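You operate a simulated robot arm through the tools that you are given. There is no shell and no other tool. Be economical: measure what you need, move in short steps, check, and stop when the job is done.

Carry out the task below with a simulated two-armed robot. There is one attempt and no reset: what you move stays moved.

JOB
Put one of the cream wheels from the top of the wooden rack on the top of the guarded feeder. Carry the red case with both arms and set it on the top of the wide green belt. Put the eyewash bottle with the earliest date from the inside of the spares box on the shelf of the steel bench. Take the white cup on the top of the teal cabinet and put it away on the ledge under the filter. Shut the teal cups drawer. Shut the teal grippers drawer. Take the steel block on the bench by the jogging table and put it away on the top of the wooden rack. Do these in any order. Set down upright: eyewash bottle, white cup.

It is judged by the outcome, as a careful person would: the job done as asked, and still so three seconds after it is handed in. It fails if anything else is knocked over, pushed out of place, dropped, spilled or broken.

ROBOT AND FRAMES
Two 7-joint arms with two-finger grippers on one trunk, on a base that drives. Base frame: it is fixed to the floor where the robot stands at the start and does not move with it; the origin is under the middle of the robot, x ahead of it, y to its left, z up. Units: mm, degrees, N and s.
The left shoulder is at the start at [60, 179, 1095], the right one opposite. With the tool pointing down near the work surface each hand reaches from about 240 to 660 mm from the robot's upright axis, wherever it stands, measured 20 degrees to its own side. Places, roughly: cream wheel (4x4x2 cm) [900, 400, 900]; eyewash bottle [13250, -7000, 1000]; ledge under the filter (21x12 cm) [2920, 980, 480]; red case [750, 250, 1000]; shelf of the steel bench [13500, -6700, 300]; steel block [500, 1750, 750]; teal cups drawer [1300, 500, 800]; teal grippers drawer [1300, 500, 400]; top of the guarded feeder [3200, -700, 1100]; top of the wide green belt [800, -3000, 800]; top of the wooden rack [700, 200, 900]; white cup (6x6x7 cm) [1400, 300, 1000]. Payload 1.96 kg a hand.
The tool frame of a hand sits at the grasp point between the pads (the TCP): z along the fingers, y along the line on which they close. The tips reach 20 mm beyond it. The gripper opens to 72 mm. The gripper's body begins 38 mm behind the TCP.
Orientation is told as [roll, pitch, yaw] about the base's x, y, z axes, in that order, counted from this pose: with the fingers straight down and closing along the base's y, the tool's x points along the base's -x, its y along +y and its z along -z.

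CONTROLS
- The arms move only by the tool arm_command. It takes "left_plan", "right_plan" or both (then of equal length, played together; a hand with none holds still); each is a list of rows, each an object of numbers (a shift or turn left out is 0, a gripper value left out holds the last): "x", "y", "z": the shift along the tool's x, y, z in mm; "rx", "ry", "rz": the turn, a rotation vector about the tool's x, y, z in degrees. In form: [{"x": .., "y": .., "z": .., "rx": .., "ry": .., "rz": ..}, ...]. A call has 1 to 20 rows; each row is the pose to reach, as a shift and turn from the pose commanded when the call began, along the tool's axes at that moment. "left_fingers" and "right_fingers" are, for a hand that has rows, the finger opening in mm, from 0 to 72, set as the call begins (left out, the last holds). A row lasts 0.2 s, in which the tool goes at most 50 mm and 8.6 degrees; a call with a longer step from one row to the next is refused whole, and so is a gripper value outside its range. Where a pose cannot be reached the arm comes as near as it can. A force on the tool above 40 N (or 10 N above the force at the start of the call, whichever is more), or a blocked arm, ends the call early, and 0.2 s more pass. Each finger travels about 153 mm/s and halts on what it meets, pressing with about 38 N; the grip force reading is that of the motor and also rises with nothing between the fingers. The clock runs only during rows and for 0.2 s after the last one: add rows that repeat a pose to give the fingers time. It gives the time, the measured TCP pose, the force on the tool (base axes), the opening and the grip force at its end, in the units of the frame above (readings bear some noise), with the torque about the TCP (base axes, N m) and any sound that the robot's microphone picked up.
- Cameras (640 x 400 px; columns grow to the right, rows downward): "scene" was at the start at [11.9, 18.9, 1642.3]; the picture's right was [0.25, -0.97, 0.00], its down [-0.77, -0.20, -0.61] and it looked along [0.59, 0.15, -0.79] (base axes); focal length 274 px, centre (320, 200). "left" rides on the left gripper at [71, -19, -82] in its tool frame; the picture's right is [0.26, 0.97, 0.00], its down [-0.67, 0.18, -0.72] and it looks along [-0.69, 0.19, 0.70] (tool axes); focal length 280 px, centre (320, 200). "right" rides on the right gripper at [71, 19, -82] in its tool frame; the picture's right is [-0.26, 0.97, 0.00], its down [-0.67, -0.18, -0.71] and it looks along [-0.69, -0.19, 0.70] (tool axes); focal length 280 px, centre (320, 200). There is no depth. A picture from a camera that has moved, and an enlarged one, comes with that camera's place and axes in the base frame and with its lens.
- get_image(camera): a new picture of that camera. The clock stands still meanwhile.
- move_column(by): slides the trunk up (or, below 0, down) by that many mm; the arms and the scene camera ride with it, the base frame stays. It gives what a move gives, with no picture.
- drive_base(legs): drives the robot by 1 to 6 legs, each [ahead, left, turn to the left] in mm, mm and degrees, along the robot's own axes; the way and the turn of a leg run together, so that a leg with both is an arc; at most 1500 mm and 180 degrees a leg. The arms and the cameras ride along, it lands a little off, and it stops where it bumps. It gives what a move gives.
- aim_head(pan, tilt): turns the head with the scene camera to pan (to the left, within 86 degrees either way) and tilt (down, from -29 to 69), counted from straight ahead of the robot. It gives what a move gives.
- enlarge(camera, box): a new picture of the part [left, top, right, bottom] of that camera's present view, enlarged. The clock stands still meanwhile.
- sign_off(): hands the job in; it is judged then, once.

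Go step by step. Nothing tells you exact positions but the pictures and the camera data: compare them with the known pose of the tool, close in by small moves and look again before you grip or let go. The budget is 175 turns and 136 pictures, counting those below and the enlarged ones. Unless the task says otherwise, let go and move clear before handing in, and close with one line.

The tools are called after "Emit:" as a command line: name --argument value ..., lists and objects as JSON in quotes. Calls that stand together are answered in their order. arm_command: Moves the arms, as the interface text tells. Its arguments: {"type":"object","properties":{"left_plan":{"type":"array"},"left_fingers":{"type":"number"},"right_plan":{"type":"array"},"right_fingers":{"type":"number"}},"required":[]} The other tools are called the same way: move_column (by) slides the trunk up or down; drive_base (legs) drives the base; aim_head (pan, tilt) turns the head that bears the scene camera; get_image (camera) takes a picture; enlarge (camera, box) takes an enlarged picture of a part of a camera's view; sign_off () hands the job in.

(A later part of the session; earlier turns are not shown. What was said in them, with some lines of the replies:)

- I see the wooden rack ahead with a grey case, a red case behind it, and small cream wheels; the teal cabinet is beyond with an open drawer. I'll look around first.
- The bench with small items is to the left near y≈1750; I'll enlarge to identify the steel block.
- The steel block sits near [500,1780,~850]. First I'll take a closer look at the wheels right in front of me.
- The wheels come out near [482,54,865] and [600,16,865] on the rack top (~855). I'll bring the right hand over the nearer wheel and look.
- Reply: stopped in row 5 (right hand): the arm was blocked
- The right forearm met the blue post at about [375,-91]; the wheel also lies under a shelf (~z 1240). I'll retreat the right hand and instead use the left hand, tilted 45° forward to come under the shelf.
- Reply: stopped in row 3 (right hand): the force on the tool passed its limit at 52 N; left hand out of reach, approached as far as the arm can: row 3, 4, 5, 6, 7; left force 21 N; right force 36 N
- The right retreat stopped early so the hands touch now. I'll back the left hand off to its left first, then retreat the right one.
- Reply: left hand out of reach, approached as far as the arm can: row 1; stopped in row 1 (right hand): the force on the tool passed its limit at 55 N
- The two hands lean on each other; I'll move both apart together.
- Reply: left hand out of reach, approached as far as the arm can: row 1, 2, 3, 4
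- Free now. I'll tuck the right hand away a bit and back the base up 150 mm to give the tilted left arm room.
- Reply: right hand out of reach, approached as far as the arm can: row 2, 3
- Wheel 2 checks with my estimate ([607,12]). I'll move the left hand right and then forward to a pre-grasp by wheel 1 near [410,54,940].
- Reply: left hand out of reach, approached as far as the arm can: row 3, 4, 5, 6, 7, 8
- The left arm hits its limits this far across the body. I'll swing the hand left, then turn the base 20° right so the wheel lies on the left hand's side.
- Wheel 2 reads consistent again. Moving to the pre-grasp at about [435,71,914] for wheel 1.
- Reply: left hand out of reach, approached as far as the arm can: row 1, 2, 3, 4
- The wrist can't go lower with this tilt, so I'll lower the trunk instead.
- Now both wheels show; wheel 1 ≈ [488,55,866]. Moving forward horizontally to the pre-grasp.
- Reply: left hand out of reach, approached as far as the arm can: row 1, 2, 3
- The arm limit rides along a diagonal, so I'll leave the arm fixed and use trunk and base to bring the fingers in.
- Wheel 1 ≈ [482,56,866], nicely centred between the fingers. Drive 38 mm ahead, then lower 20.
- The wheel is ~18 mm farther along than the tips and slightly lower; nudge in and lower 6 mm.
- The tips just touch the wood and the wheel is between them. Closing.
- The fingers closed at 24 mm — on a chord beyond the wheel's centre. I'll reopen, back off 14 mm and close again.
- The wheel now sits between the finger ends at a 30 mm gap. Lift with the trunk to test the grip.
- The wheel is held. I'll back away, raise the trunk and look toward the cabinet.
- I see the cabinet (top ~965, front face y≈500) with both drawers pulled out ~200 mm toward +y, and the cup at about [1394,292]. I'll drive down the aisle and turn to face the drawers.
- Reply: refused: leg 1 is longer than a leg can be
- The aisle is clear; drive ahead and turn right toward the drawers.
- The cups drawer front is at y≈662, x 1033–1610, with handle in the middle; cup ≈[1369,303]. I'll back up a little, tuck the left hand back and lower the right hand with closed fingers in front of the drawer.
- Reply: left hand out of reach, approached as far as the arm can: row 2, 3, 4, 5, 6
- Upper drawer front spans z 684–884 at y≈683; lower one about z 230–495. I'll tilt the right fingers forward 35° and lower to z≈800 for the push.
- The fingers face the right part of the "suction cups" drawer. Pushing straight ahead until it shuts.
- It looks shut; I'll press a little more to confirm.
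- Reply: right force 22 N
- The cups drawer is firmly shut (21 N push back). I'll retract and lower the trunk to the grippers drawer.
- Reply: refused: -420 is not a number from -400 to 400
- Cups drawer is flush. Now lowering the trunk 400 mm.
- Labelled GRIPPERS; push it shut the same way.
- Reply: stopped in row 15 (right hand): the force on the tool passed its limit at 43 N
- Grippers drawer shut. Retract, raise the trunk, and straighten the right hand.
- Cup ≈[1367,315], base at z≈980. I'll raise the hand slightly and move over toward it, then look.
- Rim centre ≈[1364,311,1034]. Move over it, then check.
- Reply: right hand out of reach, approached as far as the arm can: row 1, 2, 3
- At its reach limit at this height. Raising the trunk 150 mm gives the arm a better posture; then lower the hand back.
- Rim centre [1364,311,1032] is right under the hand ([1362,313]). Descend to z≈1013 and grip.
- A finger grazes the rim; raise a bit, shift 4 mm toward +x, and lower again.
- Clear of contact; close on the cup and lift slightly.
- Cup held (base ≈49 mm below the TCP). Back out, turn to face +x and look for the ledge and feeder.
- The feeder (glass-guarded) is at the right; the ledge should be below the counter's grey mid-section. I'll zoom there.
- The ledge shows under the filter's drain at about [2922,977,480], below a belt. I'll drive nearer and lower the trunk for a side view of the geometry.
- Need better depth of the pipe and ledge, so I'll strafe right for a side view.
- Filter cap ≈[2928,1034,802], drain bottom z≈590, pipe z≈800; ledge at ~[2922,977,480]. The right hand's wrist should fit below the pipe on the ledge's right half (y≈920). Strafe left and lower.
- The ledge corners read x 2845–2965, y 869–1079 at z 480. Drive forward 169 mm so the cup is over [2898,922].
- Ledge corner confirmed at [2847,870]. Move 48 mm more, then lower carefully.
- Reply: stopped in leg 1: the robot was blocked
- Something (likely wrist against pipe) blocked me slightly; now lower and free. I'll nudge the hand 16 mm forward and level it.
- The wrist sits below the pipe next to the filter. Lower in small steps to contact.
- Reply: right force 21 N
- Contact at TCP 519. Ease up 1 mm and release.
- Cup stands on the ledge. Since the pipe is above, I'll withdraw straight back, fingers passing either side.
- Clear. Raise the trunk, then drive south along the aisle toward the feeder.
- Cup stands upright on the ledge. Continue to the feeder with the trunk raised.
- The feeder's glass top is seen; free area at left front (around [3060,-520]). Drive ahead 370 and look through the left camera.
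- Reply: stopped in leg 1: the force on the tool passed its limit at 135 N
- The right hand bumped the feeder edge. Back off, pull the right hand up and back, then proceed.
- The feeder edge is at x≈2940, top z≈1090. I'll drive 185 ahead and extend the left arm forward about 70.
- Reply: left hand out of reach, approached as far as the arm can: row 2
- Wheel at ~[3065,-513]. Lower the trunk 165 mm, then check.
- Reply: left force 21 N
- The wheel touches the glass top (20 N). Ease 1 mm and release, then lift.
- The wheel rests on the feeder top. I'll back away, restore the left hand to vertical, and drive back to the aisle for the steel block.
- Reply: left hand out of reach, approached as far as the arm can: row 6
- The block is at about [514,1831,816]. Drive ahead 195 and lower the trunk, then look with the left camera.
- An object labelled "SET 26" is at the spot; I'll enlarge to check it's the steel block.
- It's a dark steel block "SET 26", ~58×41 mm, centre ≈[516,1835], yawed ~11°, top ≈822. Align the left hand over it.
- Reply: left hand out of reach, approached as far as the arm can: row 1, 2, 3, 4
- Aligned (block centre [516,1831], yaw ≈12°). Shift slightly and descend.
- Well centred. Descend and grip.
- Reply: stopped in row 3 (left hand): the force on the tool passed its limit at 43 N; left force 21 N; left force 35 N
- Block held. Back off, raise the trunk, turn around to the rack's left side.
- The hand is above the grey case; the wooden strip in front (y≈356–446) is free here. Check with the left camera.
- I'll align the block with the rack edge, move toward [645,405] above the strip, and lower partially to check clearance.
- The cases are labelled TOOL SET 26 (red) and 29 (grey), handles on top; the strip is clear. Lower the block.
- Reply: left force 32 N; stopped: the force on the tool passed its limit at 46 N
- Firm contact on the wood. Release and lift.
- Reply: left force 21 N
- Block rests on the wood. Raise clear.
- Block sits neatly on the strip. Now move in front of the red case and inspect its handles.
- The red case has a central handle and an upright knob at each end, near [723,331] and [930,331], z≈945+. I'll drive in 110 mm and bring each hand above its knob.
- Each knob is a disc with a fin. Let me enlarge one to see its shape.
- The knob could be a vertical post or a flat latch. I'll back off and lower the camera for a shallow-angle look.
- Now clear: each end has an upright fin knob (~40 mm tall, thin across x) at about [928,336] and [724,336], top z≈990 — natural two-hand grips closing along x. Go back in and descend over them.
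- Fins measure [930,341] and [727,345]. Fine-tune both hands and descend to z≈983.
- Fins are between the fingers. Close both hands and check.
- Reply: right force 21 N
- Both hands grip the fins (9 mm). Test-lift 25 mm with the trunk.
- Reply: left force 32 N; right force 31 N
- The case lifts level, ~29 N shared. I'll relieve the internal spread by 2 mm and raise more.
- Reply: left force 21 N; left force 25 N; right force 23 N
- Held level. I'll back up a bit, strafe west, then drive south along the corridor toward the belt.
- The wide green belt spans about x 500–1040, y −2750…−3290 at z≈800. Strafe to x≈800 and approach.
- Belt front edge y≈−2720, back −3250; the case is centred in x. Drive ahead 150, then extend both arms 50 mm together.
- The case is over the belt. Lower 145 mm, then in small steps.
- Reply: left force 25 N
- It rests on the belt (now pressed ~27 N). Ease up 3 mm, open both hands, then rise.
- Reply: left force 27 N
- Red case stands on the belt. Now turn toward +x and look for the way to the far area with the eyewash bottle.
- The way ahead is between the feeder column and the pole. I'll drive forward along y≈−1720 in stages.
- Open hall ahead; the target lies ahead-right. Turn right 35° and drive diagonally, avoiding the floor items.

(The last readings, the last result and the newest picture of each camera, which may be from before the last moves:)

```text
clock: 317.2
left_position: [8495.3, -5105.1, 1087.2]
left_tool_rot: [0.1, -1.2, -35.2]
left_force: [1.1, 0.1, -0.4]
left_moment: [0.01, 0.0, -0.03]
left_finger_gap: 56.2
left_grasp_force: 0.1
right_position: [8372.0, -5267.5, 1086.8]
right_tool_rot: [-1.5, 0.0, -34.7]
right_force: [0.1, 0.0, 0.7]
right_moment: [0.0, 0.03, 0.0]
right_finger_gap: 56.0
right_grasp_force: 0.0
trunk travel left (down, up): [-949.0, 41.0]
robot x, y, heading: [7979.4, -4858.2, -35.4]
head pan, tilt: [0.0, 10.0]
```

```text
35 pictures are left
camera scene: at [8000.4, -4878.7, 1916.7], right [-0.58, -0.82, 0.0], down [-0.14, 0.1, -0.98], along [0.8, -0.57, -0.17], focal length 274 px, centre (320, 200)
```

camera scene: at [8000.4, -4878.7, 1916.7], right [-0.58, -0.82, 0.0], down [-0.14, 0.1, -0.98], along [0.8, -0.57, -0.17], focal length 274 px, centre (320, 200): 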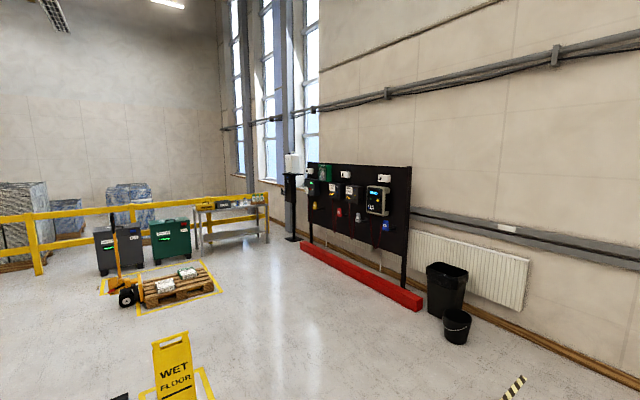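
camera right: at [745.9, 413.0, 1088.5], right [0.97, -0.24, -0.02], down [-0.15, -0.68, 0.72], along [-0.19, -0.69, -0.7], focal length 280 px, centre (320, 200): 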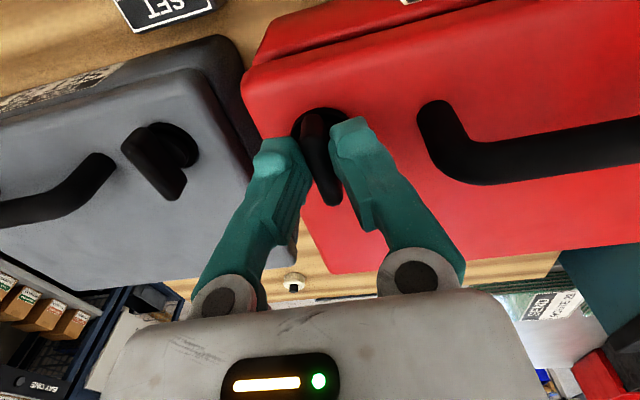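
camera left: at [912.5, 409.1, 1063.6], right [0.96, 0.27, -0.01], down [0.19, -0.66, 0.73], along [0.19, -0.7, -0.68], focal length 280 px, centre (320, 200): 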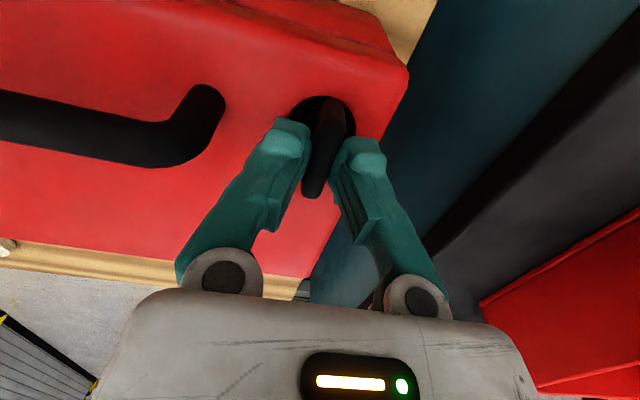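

I can see the steel bench (with lower shelf) around [13300,-6700], boxes on its top. Drive there around the wet-floor sign and pallet.

Emit:
drive_base --legs '[[0, 0, 7.6], [1480, 0, 0], [1480, 0, 0], [1010, 0, 0], [0, 0, 27.8], [700, 0, 0]]'

Emit:
aim_head --pan 0 --tilt 25

Emit:
get_image --camera "scene"

```text
clock: 341.7
left_position: [12760.2, -6594.7, 1085.8]
left_tool_rot: [0.2, -1.2, -0.3]
left_force: [0.7, -0.1, 0.0]
left_moment: [0.01, 0.04, 0.01]
left_finger_gap: 55.7
left_grasp_force: 0.0
right_position: [12753.1, -6797.3, 1086.5]
right_tool_rot: [-1.4, 0.0, 0.4]
right_force: [-0.5, -0.6, -0.6]
right_moment: [0.02, -0.03, 0.0]
right_finger_gap: 56.1
right_grasp_force: 0.2
trunk travel left (down, up): [-949.0, 41.0]
robot x, y, heading: [12196.0, -6692.4, -0.2]
head pan, tilt: [0.0, 10.0]
```

```text
clock: 342.5
left_position: [12762.0, -6593.9, 1086.4]
left_tool_rot: [0.2, -1.1, -0.1]
left_force: [0.7, -0.3, 0.0]
left_moment: [0.0, -0.02, 0.04]
left_finger_gap: 56.1
left_grasp_force: 0.1
right_position: [12753.7, -6797.2, 1086.7]
right_tool_rot: [-1.4, 0.1, 0.4]
right_force: [0.0, 0.0, 0.2]
right_moment: [0.02, -0.01, -0.02]
right_finger_gap: 56.2
right_grasp_force: 0.0
trunk travel left (down, up): [-949.0, 41.0]
robot x, y, heading: [12195.1, -6690.0, -0.1]
head pan, tilt: [0.0, 25.0]
```

```text
34 pictures are left
camera scene: at [12227.2, -6691.9, 1892.4], right [-0.01, -1.0, 0.0], down [-0.42, 0.0, -0.91], along [0.91, -0.01, -0.42], focal length 274 px, centre (320, 200)
```

scene: 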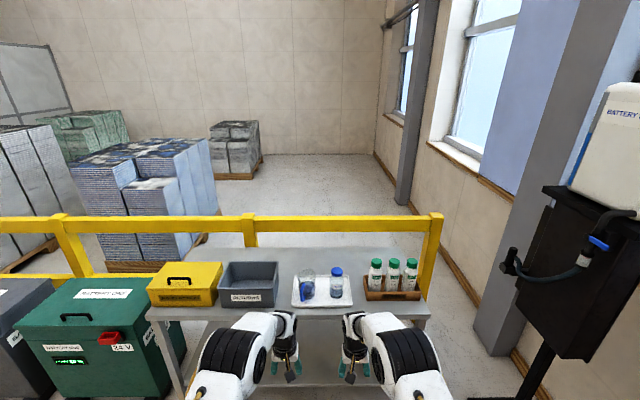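

Bench top shows a yellow lidded box, grey open box, a tray with bottles, and three green-capped bottles. Zoom in to read labels.

Emit:
enlarge --camera "scene" --box '[340, 240, 440, 310]'

Emit:
enlarge --camera "scene" --box '[140, 240, 360, 320]'

```text
5.71 times, centred on (390, 275) of scene
camera zoom: at [12227.2, -6691.9, 1892.4], right [-0.01, -1.0, 0.0], down [-0.42, 0.0, -0.91], along [0.91, -0.01, -0.42], focal length 1563 px, centre (-80, -229)
```

zoom: 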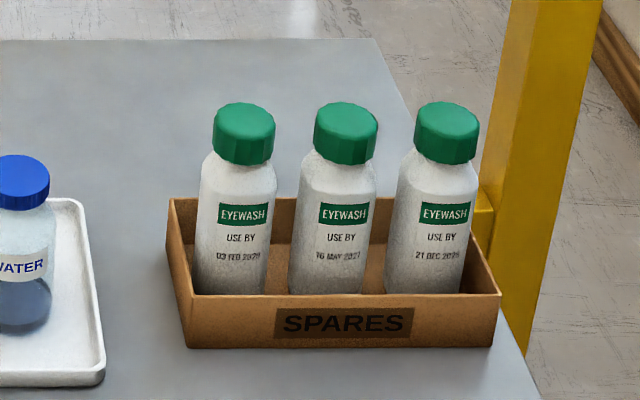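

```text
2.91 times, centred on (250, 280) of scene
camera zoom: at [12227.2, -6691.9, 1892.4], right [-0.01, -1.0, 0.0], down [-0.42, 0.0, -0.91], along [0.91, -0.01, -0.42], focal length 796 px, centre (524, -33)
```

zoom: 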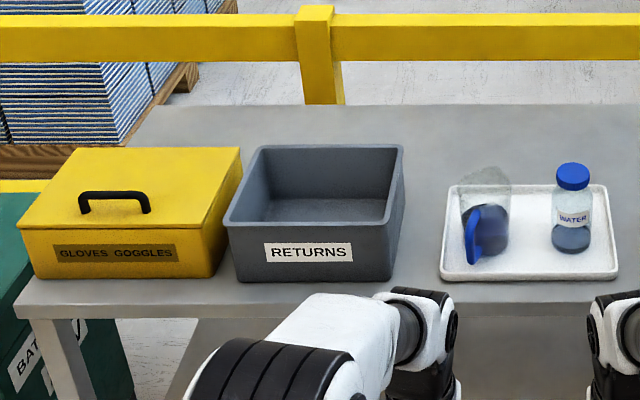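

The "SPARES" box holds three eyewash bottles: 03 FEB 202?, 16 MAY 2027, 21 DEC 202?. I'll drive closer to read the years.

Emit:
drive_base --legs '[[460, -200, 0]]'

Emit:
aim_head --pan -10 --tilt 48

Emit:
get_image --camera "scene"

```text
clock: 345.4
left_position: [13215.7, -6791.1, 1086.7]
left_tool_rot: [0.1, -1.3, 0.0]
left_force: [-0.1, -0.2, -0.5]
left_moment: [-0.04, -0.01, -0.01]
left_finger_gap: 56.0
left_grasp_force: 0.1
right_position: [13208.8, -6995.4, 1086.6]
right_tool_rot: [-1.4, 0.0, 0.6]
right_force: [-0.1, -0.4, -0.2]
right_moment: [-0.06, -0.04, -0.03]
right_finger_gap: 55.9
right_grasp_force: 0.1
trunk travel left (down, up): [-949.0, 41.0]
robot x, y, heading: [12652.5, -6891.1, -0.3]
head pan, tilt: [0.0, 25.0]
```

```text
clock: 346.3
left_position: [13216.4, -6791.6, 1086.9]
left_tool_rot: [0.2, -1.1, 0.1]
left_force: [0.4, 0.3, -0.7]
left_moment: [0.0, -0.02, 0.02]
left_finger_gap: 56.3
left_grasp_force: 0.1
right_position: [13210.3, -6995.5, 1085.7]
right_tool_rot: [-1.4, 0.0, 0.6]
right_force: [0.0, 0.0, 0.2]
right_moment: [0.0, 0.02, -0.01]
right_finger_gap: 56.2
right_grasp_force: 0.0
trunk travel left (down, up): [-949.0, 41.0]
robot x, y, heading: [12652.1, -6896.0, -0.2]
head pan, tilt: [-10.0, 48.0]
```

```text
31 pictures are left
camera scene: at [12668.4, -6906.7, 1857.6], right [-0.17, -0.98, 0.0], down [-0.73, 0.13, -0.67], along [0.66, -0.12, -0.74], focal length 274 px, centre (320, 200)
```

scene: 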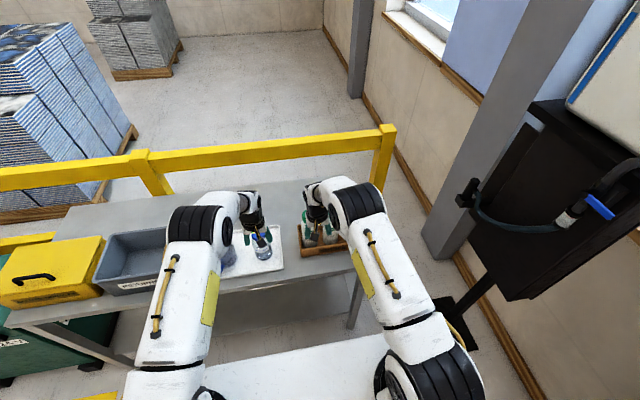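

The hands block the head's view; use the right wrist camera for the labels.

Emit:
get_image --camera "right"

```text
30 pictures are left
camera right: at [13138.2, -6975.2, 1167.2], right [0.25, 0.97, -0.02], down [0.68, -0.16, 0.72], along [0.69, -0.2, -0.69], focal length 280 px, centre (320, 200)
```

right: 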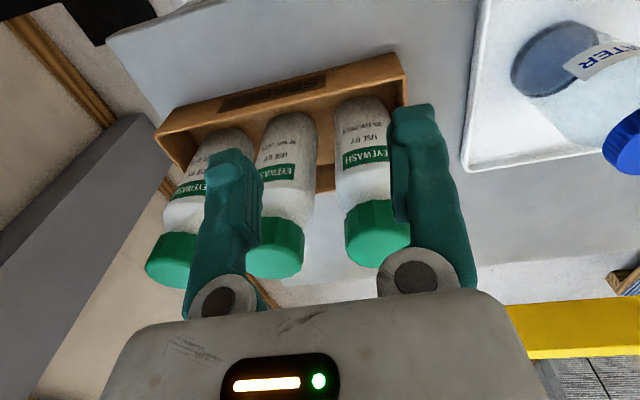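

Emit:
enlarge --camera "right" --box '[260, 100, 400, 190]'

```text
4.44 times, centred on (330, 145) of right
camera zoom: at [13138.2, -6975.2, 1167.2], right [0.25, 0.97, -0.02], down [0.68, -0.16, 0.72], along [0.69, -0.2, -0.69], focal length 1246 px, centre (276, 444)
```

zoom: 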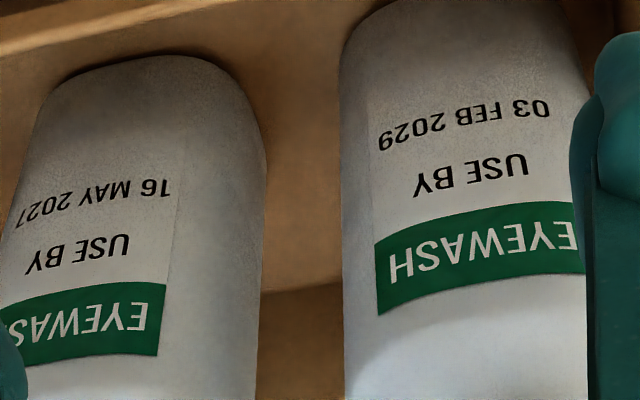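

Left is 03 FEB 2029, middle 16 MAY 2027. Shift right to read the third.

Emit:
drive_base --legs '[[-20, -100, 0]]'

Emit:
get_image --camera "right"

```text
clock: 347.4
left_position: [13196.7, -6889.7, 1086.3]
left_tool_rot: [0.1, -1.1, 0.1]
left_force: [-0.8, 0.9, 0.2]
left_moment: [0.0, 0.0, 0.02]
left_finger_gap: 56.1
left_grasp_force: 0.1
right_position: [13190.4, -7092.4, 1086.1]
right_tool_rot: [-1.4, 0.1, 0.7]
right_force: [-0.7, 0.3, 0.2]
right_moment: [0.0, -0.04, -0.03]
right_finger_gap: 56.1
right_grasp_force: 0.1
trunk travel left (down, up): [-949.0, 41.0]
robot x, y, heading: [12631.7, -6994.5, -0.1]
head pan, tilt: [-10.0, 48.0]
```

```text
28 pictures are left
camera right: at [13118.2, -7072.6, 1167.3], right [0.25, 0.97, -0.03], down [0.68, -0.16, 0.72], along [0.69, -0.2, -0.69], focal length 280 px, centre (320, 200)
```

right: 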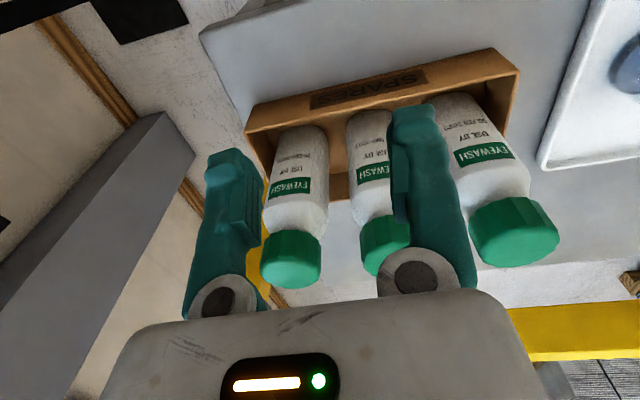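

Emit:
enlarge --camera "right" --box '[255, 120, 345, 200]'

```text
5.00 times, centred on (300, 160) of right
camera zoom: at [13118.2, -7072.6, 1167.3], right [0.25, 0.97, -0.03], down [0.68, -0.16, 0.72], along [0.69, -0.2, -0.69], focal length 1402 px, centre (420, 400)
```

zoom: 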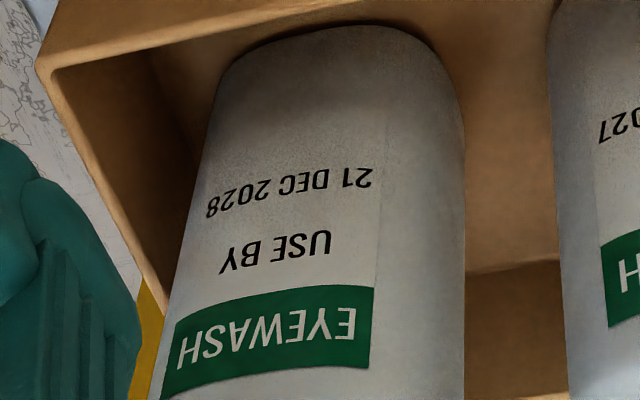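

Dates: 2029, 2027, 2028 — the middle bottle (16 MAY 2027) is earliest, cap at about [13312,-7073,1042]. Raise both hands and move in.

Emit:
arm_command --left_plan '[{"z": -30}, {"z": -60, "x": 30}, {"z": -80, "x": 70}]' --right_plan '[{"z": -30}, {"z": -50}, {"z": -65}]' --right_fingers 72

Emit:
drive_base --legs '[[90, 70, 0]]'

Emit:
arm_command --right_plan '[{"x": -10, "y": -15}, {"x": -15, "y": -30}, {"x": -20, "y": -47}]'

Emit:
get_image --camera "right"

```text
clock: 348.2
left_position: [13122.6, -6893.8, 1167.8]
left_tool_rot: [0.2, -1.2, 0.1]
left_force: [0.2, -0.5, -0.1]
left_moment: [0.01, -0.01, 0.02]
left_finger_gap: 55.9
left_grasp_force: 0.3
right_position: [13188.7, -7095.4, 1152.9]
right_tool_rot: [-1.4, 0.1, 0.6]
right_force: [-0.4, -1.0, 0.6]
right_moment: [0.03, -0.02, -0.02]
right_finger_gap: 72.0
right_grasp_force: 0.0
trunk travel left (down, up): [-949.0, 41.0]
robot x, y, heading: [12630.8, -6988.8, -0.1]
head pan, tilt: [-10.0, 48.0]
```

```text
clock: 349.4
left_position: [13213.0, -6823.7, 1167.4]
left_tool_rot: [0.2, -1.2, 0.2]
left_force: [0.1, 0.2, 0.1]
left_moment: [0.03, -0.01, 0.01]
left_finger_gap: 55.9
left_grasp_force: 0.0
right_position: [13277.8, -7025.9, 1152.7]
right_tool_rot: [-1.4, 0.0, 0.7]
right_force: [-0.3, -0.4, 0.6]
right_moment: [0.01, 0.01, -0.01]
right_finger_gap: 71.8
right_grasp_force: 0.0
trunk travel left (down, up): [-949.0, 41.0]
robot x, y, heading: [12720.4, -6923.3, 0.0]
head pan, tilt: [-10.0, 48.0]
```

```text
clock: 350.2
left_position: [13216.8, -6822.6, 1165.6]
left_tool_rot: [0.1, -1.0, 0.3]
left_force: [0.2, 0.5, -0.7]
left_moment: [0.0, 0.01, 0.0]
left_finger_gap: 55.9
left_grasp_force: 0.1
right_position: [13301.7, -7069.2, 1151.6]
right_tool_rot: [-1.4, 0.1, 0.7]
right_force: [0.1, 0.7, 0.5]
right_moment: [0.0, -0.01, 0.02]
right_finger_gap: 72.1
right_grasp_force: 0.1
trunk travel left (down, up): [-949.0, 41.0]
robot x, y, heading: [12718.2, -6922.1, 0.2]
head pan, tilt: [-10.0, 48.0]
```

```text
26 pictures are left
camera right: at [13230.0, -7049.1, 1233.2], right [0.25, 0.97, -0.02], down [0.68, -0.16, 0.72], along [0.69, -0.2, -0.7], focal length 280 px, centre (320, 200)
```

right: 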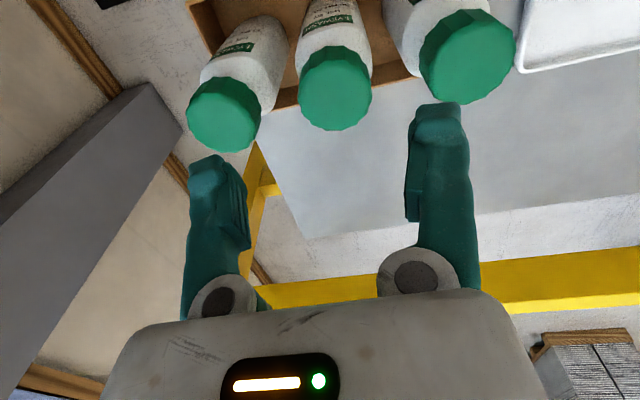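

The middle cap is nearly below. Adjust and descend partway.

Emit:
arm_command --right_plan '[{"x": -16, "y": 3, "z": 10}, {"x": -16, "y": 3, "z": 35}, {"x": -16, "y": 3, "z": 58}]'

Emit:
get_image --camera "right"

```text
clock: 351.0
left_position: [13216.2, -6823.3, 1166.3]
left_tool_rot: [0.2, -1.1, 0.1]
left_force: [-0.2, -0.3, -0.5]
left_moment: [0.0, 0.01, -0.02]
left_finger_gap: 55.9
left_grasp_force: 0.1
right_position: [13317.9, -7068.0, 1094.9]
right_tool_rot: [-1.4, 0.0, 0.7]
right_force: [-0.4, 0.4, -0.7]
right_moment: [0.02, -0.02, 0.0]
right_finger_gap: 72.0
right_grasp_force: 0.1
trunk travel left (down, up): [-949.0, 41.0]
robot x, y, heading: [12719.8, -6924.9, -0.3]
head pan, tilt: [-10.0, 48.0]
```

```text
25 pictures are left
camera right: at [13244.8, -7048.3, 1175.4], right [0.25, 0.97, -0.02], down [0.68, -0.16, 0.72], along [0.69, -0.2, -0.69], focal length 280 px, centre (320, 200)
```

right: 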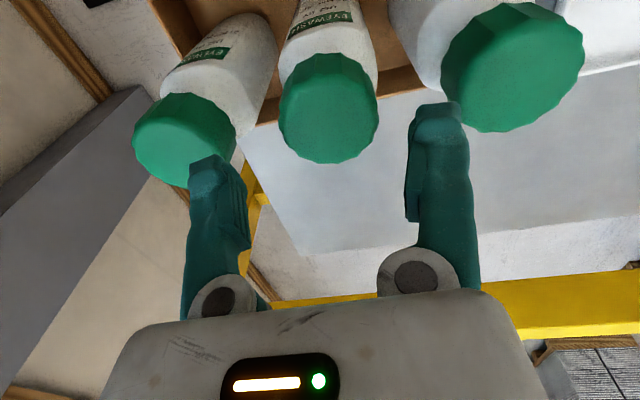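

Cap top centre [13317,-7065,1044], diameter ~50 mm. Descend to z≈1032 and grip the cap.

Emit:
arm_command --right_plan '[{"y": 3, "z": 20}, {"y": 3, "z": 42}, {"y": 3, "z": 62}, {"y": 3, "z": 62}]'

Emit:
get_image --camera "right"

```text
clock: 352.0
left_position: [13215.6, -6821.9, 1166.5]
left_tool_rot: [0.2, -1.1, 0.2]
left_force: [-0.5, 0.4, -0.2]
left_moment: [-0.01, -0.02, 0.01]
left_finger_gap: 55.9
left_grasp_force: 0.1
right_position: [13316.2, -7066.1, 1031.1]
right_tool_rot: [-1.4, 0.0, 0.7]
right_force: [0.5, 0.2, -0.1]
right_moment: [0.01, 0.0, 0.02]
right_finger_gap: 71.9
right_grasp_force: 0.0
trunk travel left (down, up): [-949.0, 41.0]
robot x, y, heading: [12721.3, -6923.7, 0.0]
head pan, tilt: [-10.0, 48.0]
```

```text
24 pictures are left
camera right: at [13245.0, -7045.7, 1113.0], right [0.25, 0.97, -0.02], down [0.68, -0.16, 0.72], along [0.69, -0.2, -0.69], focal length 280 px, centre (320, 200)
```

right: 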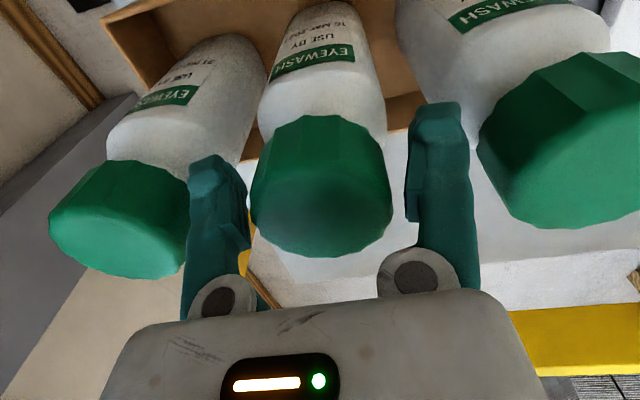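

Cap is centred between the fingers, neighbours clear. Close and lift.

Emit:
arm_command --right_plan '[{"z": 0}, {"z": 0}, {"z": 0}]' --right_fingers 36

Emit:
arm_command --right_plan '[{"z": -20}, {"z": -45}, {"z": -80}, {"z": -115}]'

Emit:
move_column --by 40

Emit:
get_image --camera "right"

```text
clock: 352.8
left_position: [13215.6, -6822.9, 1166.3]
left_tool_rot: [0.3, -1.1, 0.1]
left_force: [-0.4, 0.0, 0.0]
left_moment: [0.0, -0.03, -0.01]
left_finger_gap: 56.1
left_grasp_force: 0.0
right_position: [13317.8, -7065.9, 1032.6]
right_tool_rot: [-1.4, 0.2, 0.7]
right_force: [-0.9, -0.1, 0.6]
right_moment: [0.14, -0.01, 0.01]
right_finger_gap: 53.9
right_grasp_force: 38.1
trunk travel left (down, up): [-949.0, 41.0]
robot x, y, heading: [12718.8, -6923.4, 0.0]
head pan, tilt: [-10.0, 48.0]
```

```text
clock: 353.8
left_position: [13216.1, -6823.0, 1167.5]
left_tool_rot: [0.2, -1.2, 0.2]
left_force: [-0.2, 0.2, -0.2]
left_moment: [-0.04, 0.01, 0.0]
left_finger_gap: 55.9
left_grasp_force: 0.0
right_position: [13315.7, -7063.4, 1135.9]
right_tool_rot: [-1.4, 0.1, 0.7]
right_force: [-0.9, 1.1, -4.5]
right_moment: [0.01, 0.0, 0.01]
right_finger_gap: 53.9
right_grasp_force: 38.0
right hand out of reach, approached as far as the arm can: row 4
trunk travel left (down, up): [-949.0, 41.0]
robot x, y, heading: [12722.0, -6918.7, -0.1]
head pan, tilt: [-10.0, 48.0]
```

```text
clock: 354.7
left_position: [13217.3, -6822.2, 1205.0]
left_tool_rot: [0.2, -1.1, 0.2]
left_force: [1.3, -0.6, -0.1]
left_moment: [-0.01, 0.02, 0.0]
left_finger_gap: 55.8
left_grasp_force: 0.1
right_position: [13317.9, -7064.0, 1173.9]
right_tool_rot: [-1.4, 0.1, 0.7]
right_force: [-0.1, -0.4, -5.0]
right_moment: [-0.01, 0.04, 0.01]
right_finger_gap: 54.2
right_grasp_force: 38.0
trunk travel left (down, up): [-989.0, 1.0]
robot x, y, heading: [12720.5, -6923.1, -0.1]
head pan, tilt: [-10.0, 48.0]
```

```text
23 pictures are left
camera right: at [13245.6, -7043.4, 1255.9], right [0.25, 0.97, -0.02], down [0.68, -0.16, 0.72], along [0.69, -0.2, -0.7], focal length 280 px, centre (320, 200)
```

right: 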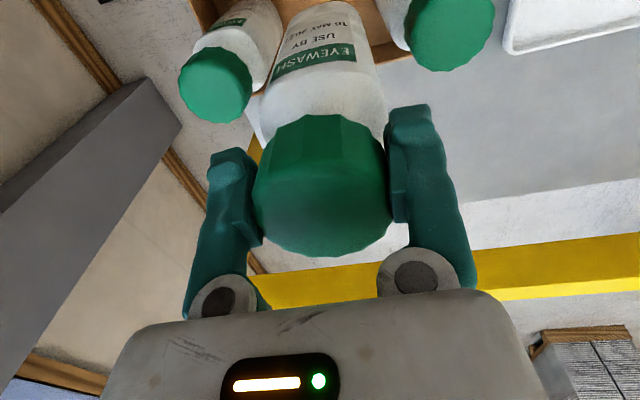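

Lifted cleanly. Back out, lower the trunk so the arm can go under the bench top, and look at the shelf.

Emit:
drive_base --legs '[[-480, 0, 0], [0, 200, 0]]'

Emit:
move_column --by -400

Emit:
move_column --by -220

Emit:
aim_head --pan 0 --tilt 35

Emit:
get_image --camera "scene"

Emit:
get_image --camera "right"

```text
clock: 358.7
left_position: [12737.8, -6627.5, 1205.8]
left_tool_rot: [0.4, -1.1, 0.0]
left_force: [-0.8, -0.2, 0.4]
left_moment: [-0.01, 0.0, 0.01]
left_finger_gap: 55.9
left_grasp_force: 0.1
right_position: [12839.2, -6868.7, 1174.1]
right_tool_rot: [-1.3, 0.1, 0.6]
right_force: [-0.5, -0.4, -4.9]
right_moment: [0.02, 0.02, -0.02]
right_finger_gap: 53.6
right_grasp_force: 37.6
trunk travel left (down, up): [-989.0, 1.0]
robot x, y, heading: [12238.9, -6720.8, -0.2]
head pan, tilt: [-10.0, 48.0]
```

```text
clock: 362.5
left_position: [12736.6, -6624.1, 805.6]
left_tool_rot: [0.1, -1.1, 0.1]
left_force: [1.3, -0.4, -0.3]
left_moment: [-0.02, 0.03, 0.01]
left_finger_gap: 56.2
left_grasp_force: 0.0
right_position: [12838.3, -6866.0, 775.3]
right_tool_rot: [-1.4, 0.1, 0.6]
right_force: [-0.1, 1.1, -4.1]
right_moment: [0.0, 0.03, 0.06]
right_finger_gap: 53.4
right_grasp_force: 37.8
trunk travel left (down, up): [-589.0, 401.0]
robot x, y, heading: [12242.0, -6722.4, -0.1]
head pan, tilt: [-10.0, 48.0]
```

```text
clock: 364.9
left_position: [12736.7, -6623.6, 587.5]
left_tool_rot: [0.1, -1.1, 0.1]
left_force: [0.1, -0.6, 0.3]
left_moment: [-0.02, -0.04, 0.01]
left_finger_gap: 56.0
left_grasp_force: 0.2
right_position: [12837.8, -6865.6, 556.3]
right_tool_rot: [-1.4, 0.0, 0.6]
right_force: [0.1, -0.1, -4.7]
right_moment: [0.01, 0.02, -0.03]
right_finger_gap: 53.2
right_grasp_force: 37.6
trunk travel left (down, up): [-369.0, 621.0]
robot x, y, heading: [12242.4, -6725.2, 0.2]
head pan, tilt: [-10.0, 48.0]
```

```text
clock: 365.6
left_position: [12736.4, -6622.9, 586.2]
left_tool_rot: [0.1, -1.1, 0.1]
left_force: [-0.3, -0.9, 0.7]
left_moment: [0.0, 0.01, 0.01]
left_finger_gap: 55.6
left_grasp_force: 0.0
right_position: [12838.2, -6865.1, 555.6]
right_tool_rot: [-1.4, 0.1, 0.5]
right_force: [-0.2, 1.0, -5.2]
right_moment: [-0.03, 0.02, -0.02]
right_finger_gap: 53.5
right_grasp_force: 38.6
trunk travel left (down, up): [-369.0, 621.0]
robot x, y, heading: [12242.8, -6722.8, 0.1]
head pan, tilt: [0.0, 35.0]
```

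```text
22 pictures are left
camera scene: at [12270.0, -6724.0, 1296.5], right [0.0, -1.0, 0.0], down [-0.57, 0.0, -0.82], along [0.82, 0.0, -0.57], focal length 274 px, centre (320, 200)
```

scene: 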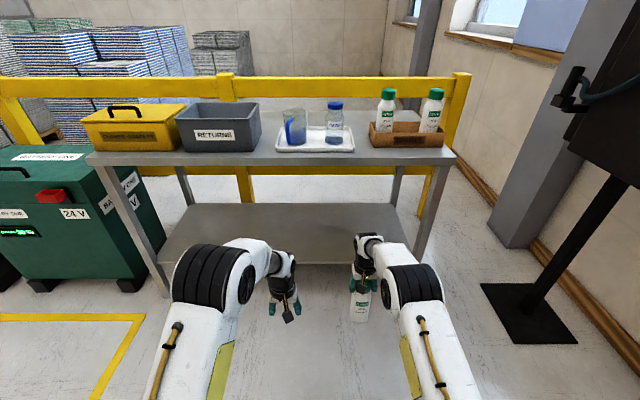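

```text
21 pictures are left
camera right: at [12765.8, -6844.7, 636.1], right [0.25, 0.97, -0.02], down [0.68, -0.16, 0.72], along [0.69, -0.2, -0.69], focal length 280 px, centre (320, 200)
```

right: 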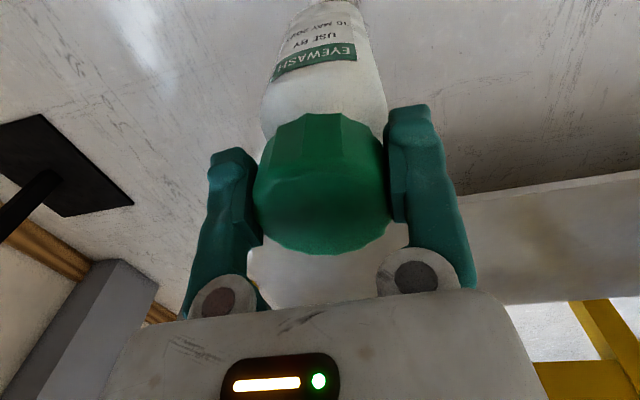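

The shelf is empty; front edge ≈x 13175, bench top underside ≈820. Bottle bottom is ~185 mm below the TCP. Lower a bit more and come closer before the final check.

Emit:
move_column --by -35

Emit:
drive_base --legs '[[230, 0, 0]]'

Emit:
get_image --camera "scene"

Emit:
get_image --camera "left"

```text
clock: 366.4
left_position: [12737.1, -6623.7, 552.1]
left_tool_rot: [0.1, -1.1, 0.1]
left_force: [-0.1, 0.9, -0.4]
left_moment: [-0.01, 0.0, 0.03]
left_finger_gap: 56.1
left_grasp_force: 0.1
right_position: [12838.2, -6866.0, 520.1]
right_tool_rot: [-1.4, 0.0, 0.6]
right_force: [0.1, -0.5, -4.3]
right_moment: [-0.05, 0.01, 0.03]
right_finger_gap: 53.4
right_grasp_force: 37.8
trunk travel left (down, up): [-334.0, 656.0]
robot x, y, heading: [12241.2, -6722.4, 0.0]
head pan, tilt: [0.0, 35.0]
```

```text
clock: 368.1
left_position: [12967.0, -6623.6, 550.3]
left_tool_rot: [0.1, -1.1, 0.1]
left_force: [1.3, -0.6, 0.5]
left_moment: [0.01, -0.01, 0.0]
left_finger_gap: 55.7
left_grasp_force: 0.1
right_position: [13067.7, -6864.5, 520.7]
right_tool_rot: [-1.4, 0.1, 0.6]
right_force: [0.6, 0.1, -5.7]
right_moment: [0.03, 0.03, -0.01]
right_finger_gap: 53.0
right_grasp_force: 38.2
trunk travel left (down, up): [-334.0, 656.0]
robot x, y, heading: [12473.8, -6724.2, 0.1]
head pan, tilt: [0.0, 35.0]
```

```text
20 pictures are left
camera scene: at [12500.5, -6724.2, 1261.5], right [0.0, -1.0, 0.0], down [-0.57, 0.0, -0.82], along [0.82, 0.0, -0.57], focal length 274 px, centre (320, 200)
```

scene: 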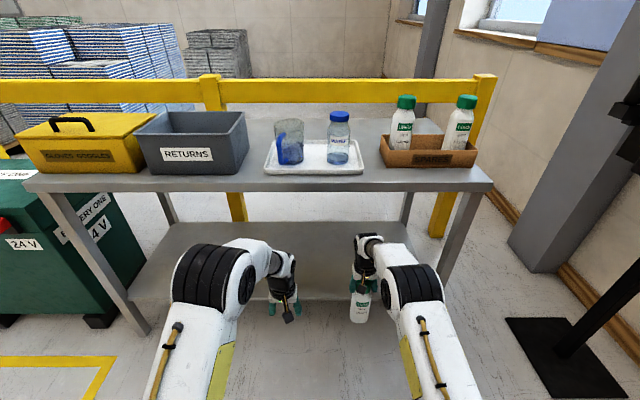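

```text
19 pictures are left
camera left: at [12895.2, -6644.3, 630.9], right [-0.26, 0.96, 0.0], down [0.66, 0.18, 0.73], along [0.7, 0.19, -0.69], focal length 280 px, centre (320, 200)
```

left: 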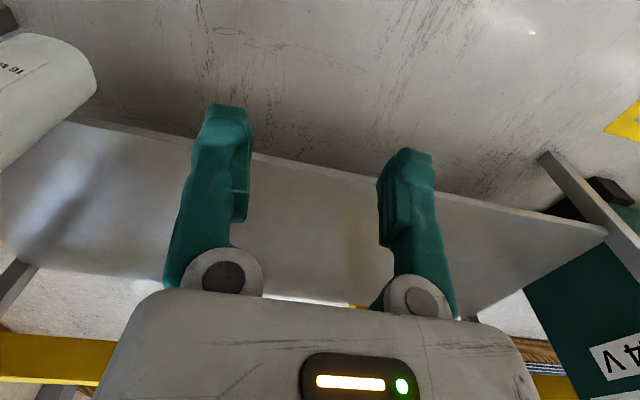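

Shelf z ≈300–330 and the bottle bottom ≈340–380 by estimate, so entering at this height is safe. Drive 130 mm in and check.

Emit:
drive_base --legs '[[130, 0, 0]]'

Emit:
get_image --camera "left"

Emit:
enlarge --camera "scene" --box '[280, 180, 480, 360]'

```text
clock: 369.4
left_position: [13097.9, -6623.3, 550.6]
left_tool_rot: [0.1, -1.1, 0.3]
left_force: [-0.3, 0.5, 0.1]
left_moment: [0.01, 0.03, 0.0]
left_finger_gap: 56.0
left_grasp_force: 0.0
right_position: [13198.1, -6865.7, 519.2]
right_tool_rot: [-1.3, 0.2, 0.7]
right_force: [-0.2, -0.5, -5.1]
right_moment: [0.0, 0.02, 0.02]
right_finger_gap: 53.4
right_grasp_force: 38.3
trunk travel left (down, up): [-334.0, 656.0]
robot x, y, heading: [12598.9, -6724.1, 0.0]
head pan, tilt: [0.0, 35.0]
```

```text
18 pictures are left
camera left: at [13025.5, -6644.1, 630.8], right [-0.26, 0.96, 0.0], down [0.66, 0.18, 0.73], along [0.7, 0.19, -0.69], focal length 280 px, centre (320, 200)
```

left: 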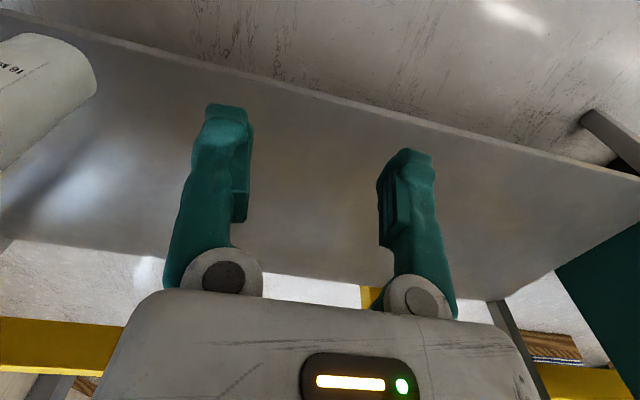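

```text
2.22 times, centred on (380, 270) of scene
camera zoom: at [12631.0, -6724.2, 1261.5], right [0.0, -1.0, 0.0], down [-0.57, 0.0, -0.82], along [0.82, 0.0, -0.57], focal length 608 px, centre (187, 44)
```

zoom: 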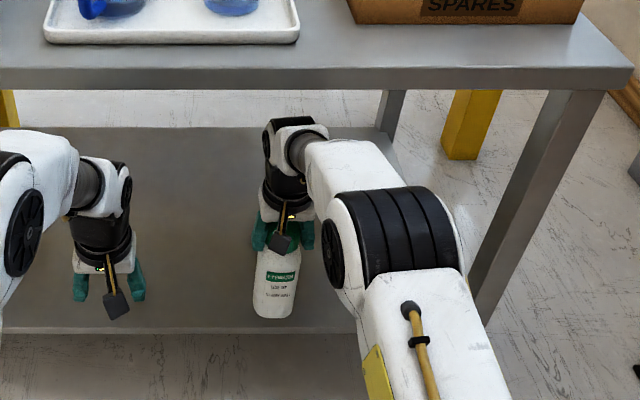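

Refined: shelf z≈250, front edge x≈13210; bottle bottom ≈370. Lower 50, drive 85 in, then lower gradually.

Emit:
move_column --by -50

Emit:
drive_base --legs '[[90, 0, 0]]'

Emit:
get_image --camera "left"

```text
clock: 370.3
left_position: [13096.5, -6623.3, 501.1]
left_tool_rot: [0.1, -1.0, 0.0]
left_force: [0.0, -0.2, -0.9]
left_moment: [0.01, -0.02, 0.0]
left_finger_gap: 56.0
left_grasp_force: 0.0
right_position: [13197.2, -6866.3, 469.6]
right_tool_rot: [-1.5, 0.2, 0.7]
right_force: [-0.8, 1.5, -4.9]
right_moment: [0.02, 0.02, 0.0]
right_finger_gap: 53.2
right_grasp_force: 38.0
trunk travel left (down, up): [-284.0, 706.0]
robot x, y, heading: [12600.8, -6726.2, -0.2]
head pan, tilt: [0.0, 35.0]
```

```text
clock: 371.4
left_position: [13187.3, -6623.5, 500.8]
left_tool_rot: [0.1, -1.2, 0.1]
left_force: [0.2, 0.7, -0.6]
left_moment: [0.01, 0.02, 0.0]
left_finger_gap: 56.2
left_grasp_force: 0.1
right_position: [13287.4, -6865.0, 469.8]
right_tool_rot: [-1.4, 0.0, 0.5]
right_force: [0.1, -0.6, -4.8]
right_moment: [0.03, 0.03, 0.0]
right_finger_gap: 53.1
right_grasp_force: 38.0
trunk travel left (down, up): [-284.0, 706.0]
robot x, y, heading: [12693.8, -6722.3, -0.0]
head pan, tilt: [0.0, 35.0]
```

```text
16 pictures are left
camera left: at [13114.9, -6644.2, 580.9], right [-0.26, 0.96, 0.0], down [0.66, 0.18, 0.73], along [0.7, 0.19, -0.69], focal length 280 px, centre (320, 200)
```

left: 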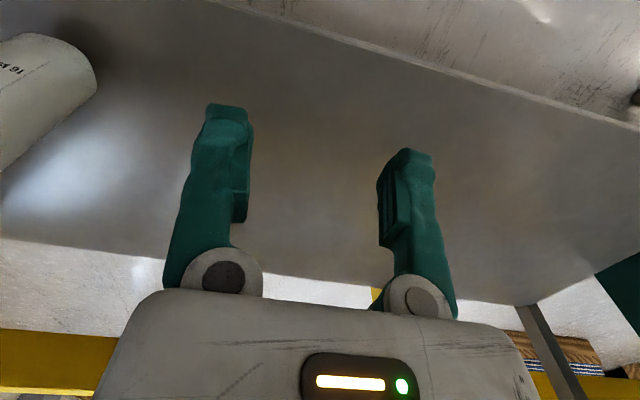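

Bottle centre is ~85 mm inside the edge. Lower in stages.

Emit:
move_column --by -35

Emit:
get_image --camera "left"

```text
clock: 372.1
left_position: [13185.6, -6623.9, 472.7]
left_tool_rot: [0.1, -1.3, 0.1]
left_force: [-0.1, -0.5, 0.0]
left_moment: [0.01, -0.02, 0.0]
left_finger_gap: 55.8
left_grasp_force: 0.1
right_position: [13289.3, -6865.6, 448.0]
right_tool_rot: [-1.5, -0.6, 0.7]
right_force: [-6.7, 1.7, 19.4]
right_moment: [-0.28, 1.11, -0.2]
right_finger_gap: 53.4
right_grasp_force: 38.1
trunk travel left (down, up): [-255.0, 735.0]
robot x, y, heading: [12696.3, -6726.5, -0.1]
head pan, tilt: [0.0, 35.0]
stopped: the force on the tool passed its limit at 48 N (the readings are from after the stop); the commanded pose is now the measured one
```

```text
15 pictures are left
camera left: at [13113.2, -6644.0, 552.7], right [-0.26, 0.96, 0.0], down [0.66, 0.18, 0.73], along [0.7, 0.19, -0.68], focal length 280 px, centre (320, 200)
```

left: 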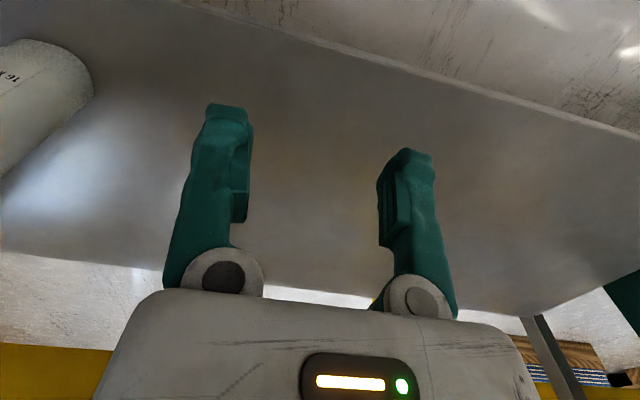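

Contact at TCP 448 – matches shelf z≈300. Ease up slightly to unload, then look at the bottle before letting go.

Emit:
move_column --by 3

Emit:
enlarge --camera "scene" --box '[280, 200, 440, 330]'

```text
clock: 372.6
left_position: [13185.8, -6623.1, 474.2]
left_tool_rot: [0.1, -1.2, 0.1]
left_force: [0.6, -0.5, -0.2]
left_moment: [0.03, -0.01, -0.01]
left_finger_gap: 56.1
left_grasp_force: 0.1
right_position: [13290.1, -6863.9, 448.5]
right_tool_rot: [-1.4, -0.5, 0.7]
right_force: [-0.5, 0.5, 5.5]
right_moment: [0.1, -0.13, 0.04]
right_finger_gap: 53.4
right_grasp_force: 37.8
trunk travel left (down, up): [-258.0, 732.0]
robot x, y, heading: [12693.6, -6720.1, 0.4]
head pan, tilt: [0.0, 35.0]
```

```text
3.08 times, centred on (360, 265) of scene
camera zoom: at [12718.5, -6723.9, 1184.6], right [0.0, -1.0, 0.0], down [-0.57, 0.0, -0.82], along [0.82, 0.0, -0.57], focal length 841 px, centre (197, 0)
```

zoom: 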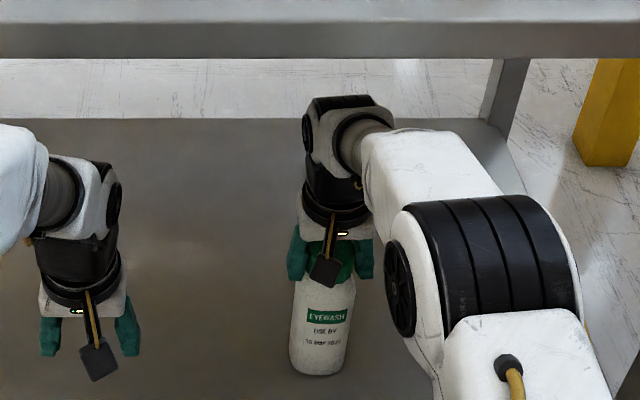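

Bottle stands upright on the shelf. Open, rise 45 mm, then back out.

Emit:
arm_command --right_plan '[{"z": 0}, {"z": 0}, {"z": 0}]' --right_fingers 72

Emit:
move_column --by 48

Emit:
get_image --camera "right"

```text
clock: 373.4
left_position: [13186.5, -6623.6, 474.1]
left_tool_rot: [0.1, -1.1, 0.1]
left_force: [-0.1, -0.2, -0.2]
left_moment: [0.02, -0.01, 0.01]
left_finger_gap: 55.9
left_grasp_force: 0.0
right_position: [13289.9, -6865.8, 447.3]
right_tool_rot: [-1.4, -0.5, 0.7]
right_force: [-0.1, -0.4, -0.2]
right_moment: [0.03, -0.02, 0.02]
right_finger_gap: 71.8
right_grasp_force: 0.0
trunk travel left (down, up): [-258.0, 732.0]
robot x, y, heading: [12689.5, -6724.0, -0.0]
head pan, tilt: [0.0, 35.0]
```

```text
clock: 374.3
left_position: [13186.2, -6624.2, 523.5]
left_tool_rot: [0.1, -1.1, 0.1]
left_force: [-0.4, 0.1, 0.3]
left_moment: [0.03, 0.01, -0.01]
left_finger_gap: 55.9
left_grasp_force: 0.1
right_position: [13291.1, -6864.4, 495.2]
right_tool_rot: [-1.4, -0.4, 0.6]
right_force: [0.6, -0.4, 0.1]
right_moment: [-0.02, 0.01, 0.02]
right_finger_gap: 71.8
right_grasp_force: 0.1
trunk travel left (down, up): [-306.0, 684.0]
robot x, y, heading: [12691.3, -6724.5, -0.2]
head pan, tilt: [0.0, 35.0]
```

```text
13 pictures are left
camera right: at [13217.6, -6844.8, 576.5], right [0.25, 0.97, -0.02], down [0.67, -0.16, 0.72], along [0.7, -0.2, -0.69], focal length 280 px, centre (320, 200)
```

right: 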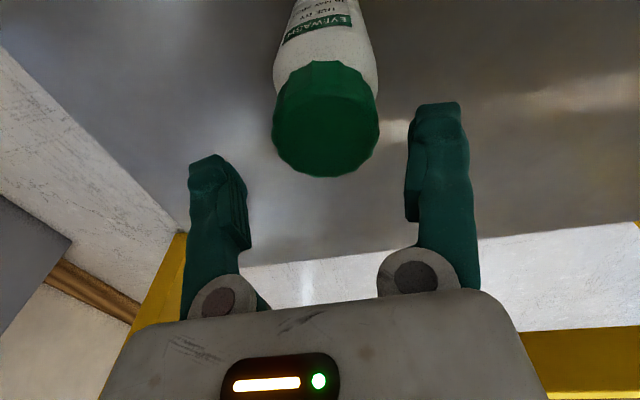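

Released and standing. Back out 450 mm and confirm with the head camera.

Emit:
drive_base --legs '[[-450, 0, 0]]'

Emit:
get_image --camera "scene"

```text
clock: 377.0
left_position: [12734.4, -6622.8, 523.1]
left_tool_rot: [0.2, -1.1, -0.1]
left_force: [-0.4, -0.7, -0.2]
left_moment: [-0.01, 0.01, -0.04]
left_finger_gap: 56.1
left_grasp_force: 0.1
right_position: [12836.9, -6866.8, 496.3]
right_tool_rot: [-1.4, -0.5, 0.6]
right_force: [-0.2, 0.0, 0.2]
right_moment: [0.01, 0.0, 0.04]
right_finger_gap: 71.8
right_grasp_force: 0.2
trunk travel left (down, up): [-306.0, 684.0]
robot x, y, heading: [12238.9, -6721.2, -0.2]
head pan, tilt: [0.0, 35.0]
```

```text
12 pictures are left
camera scene: at [12265.9, -6723.2, 1232.7], right [0.0, -1.0, 0.0], down [-0.57, 0.0, -0.82], along [0.82, 0.0, -0.57], focal length 274 px, centre (320, 200)
```

scene: 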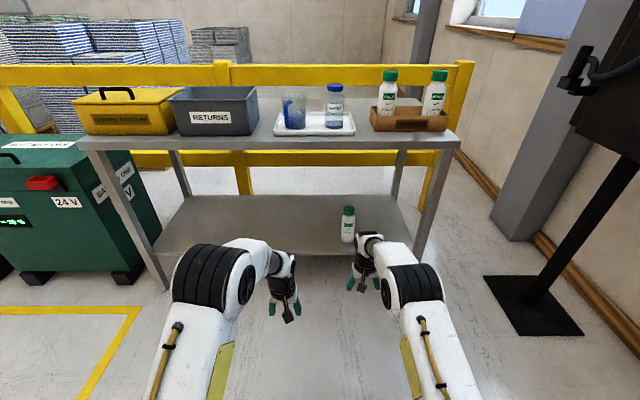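

The bottle stands upright on the shelf, and every other task was checked when I finished it. Handing in.

Emit:
sign_off

```text
The job is handed in.
```

All seven tasks are done and handed in: the wheel is on the feeder, the red case is on the belt, and the 16 MAY 2027 eyewash bottle is upright on the bench shelf. The cup is upright on the filter ledge, both teal drawers are shut, and the steel block is on the rack.
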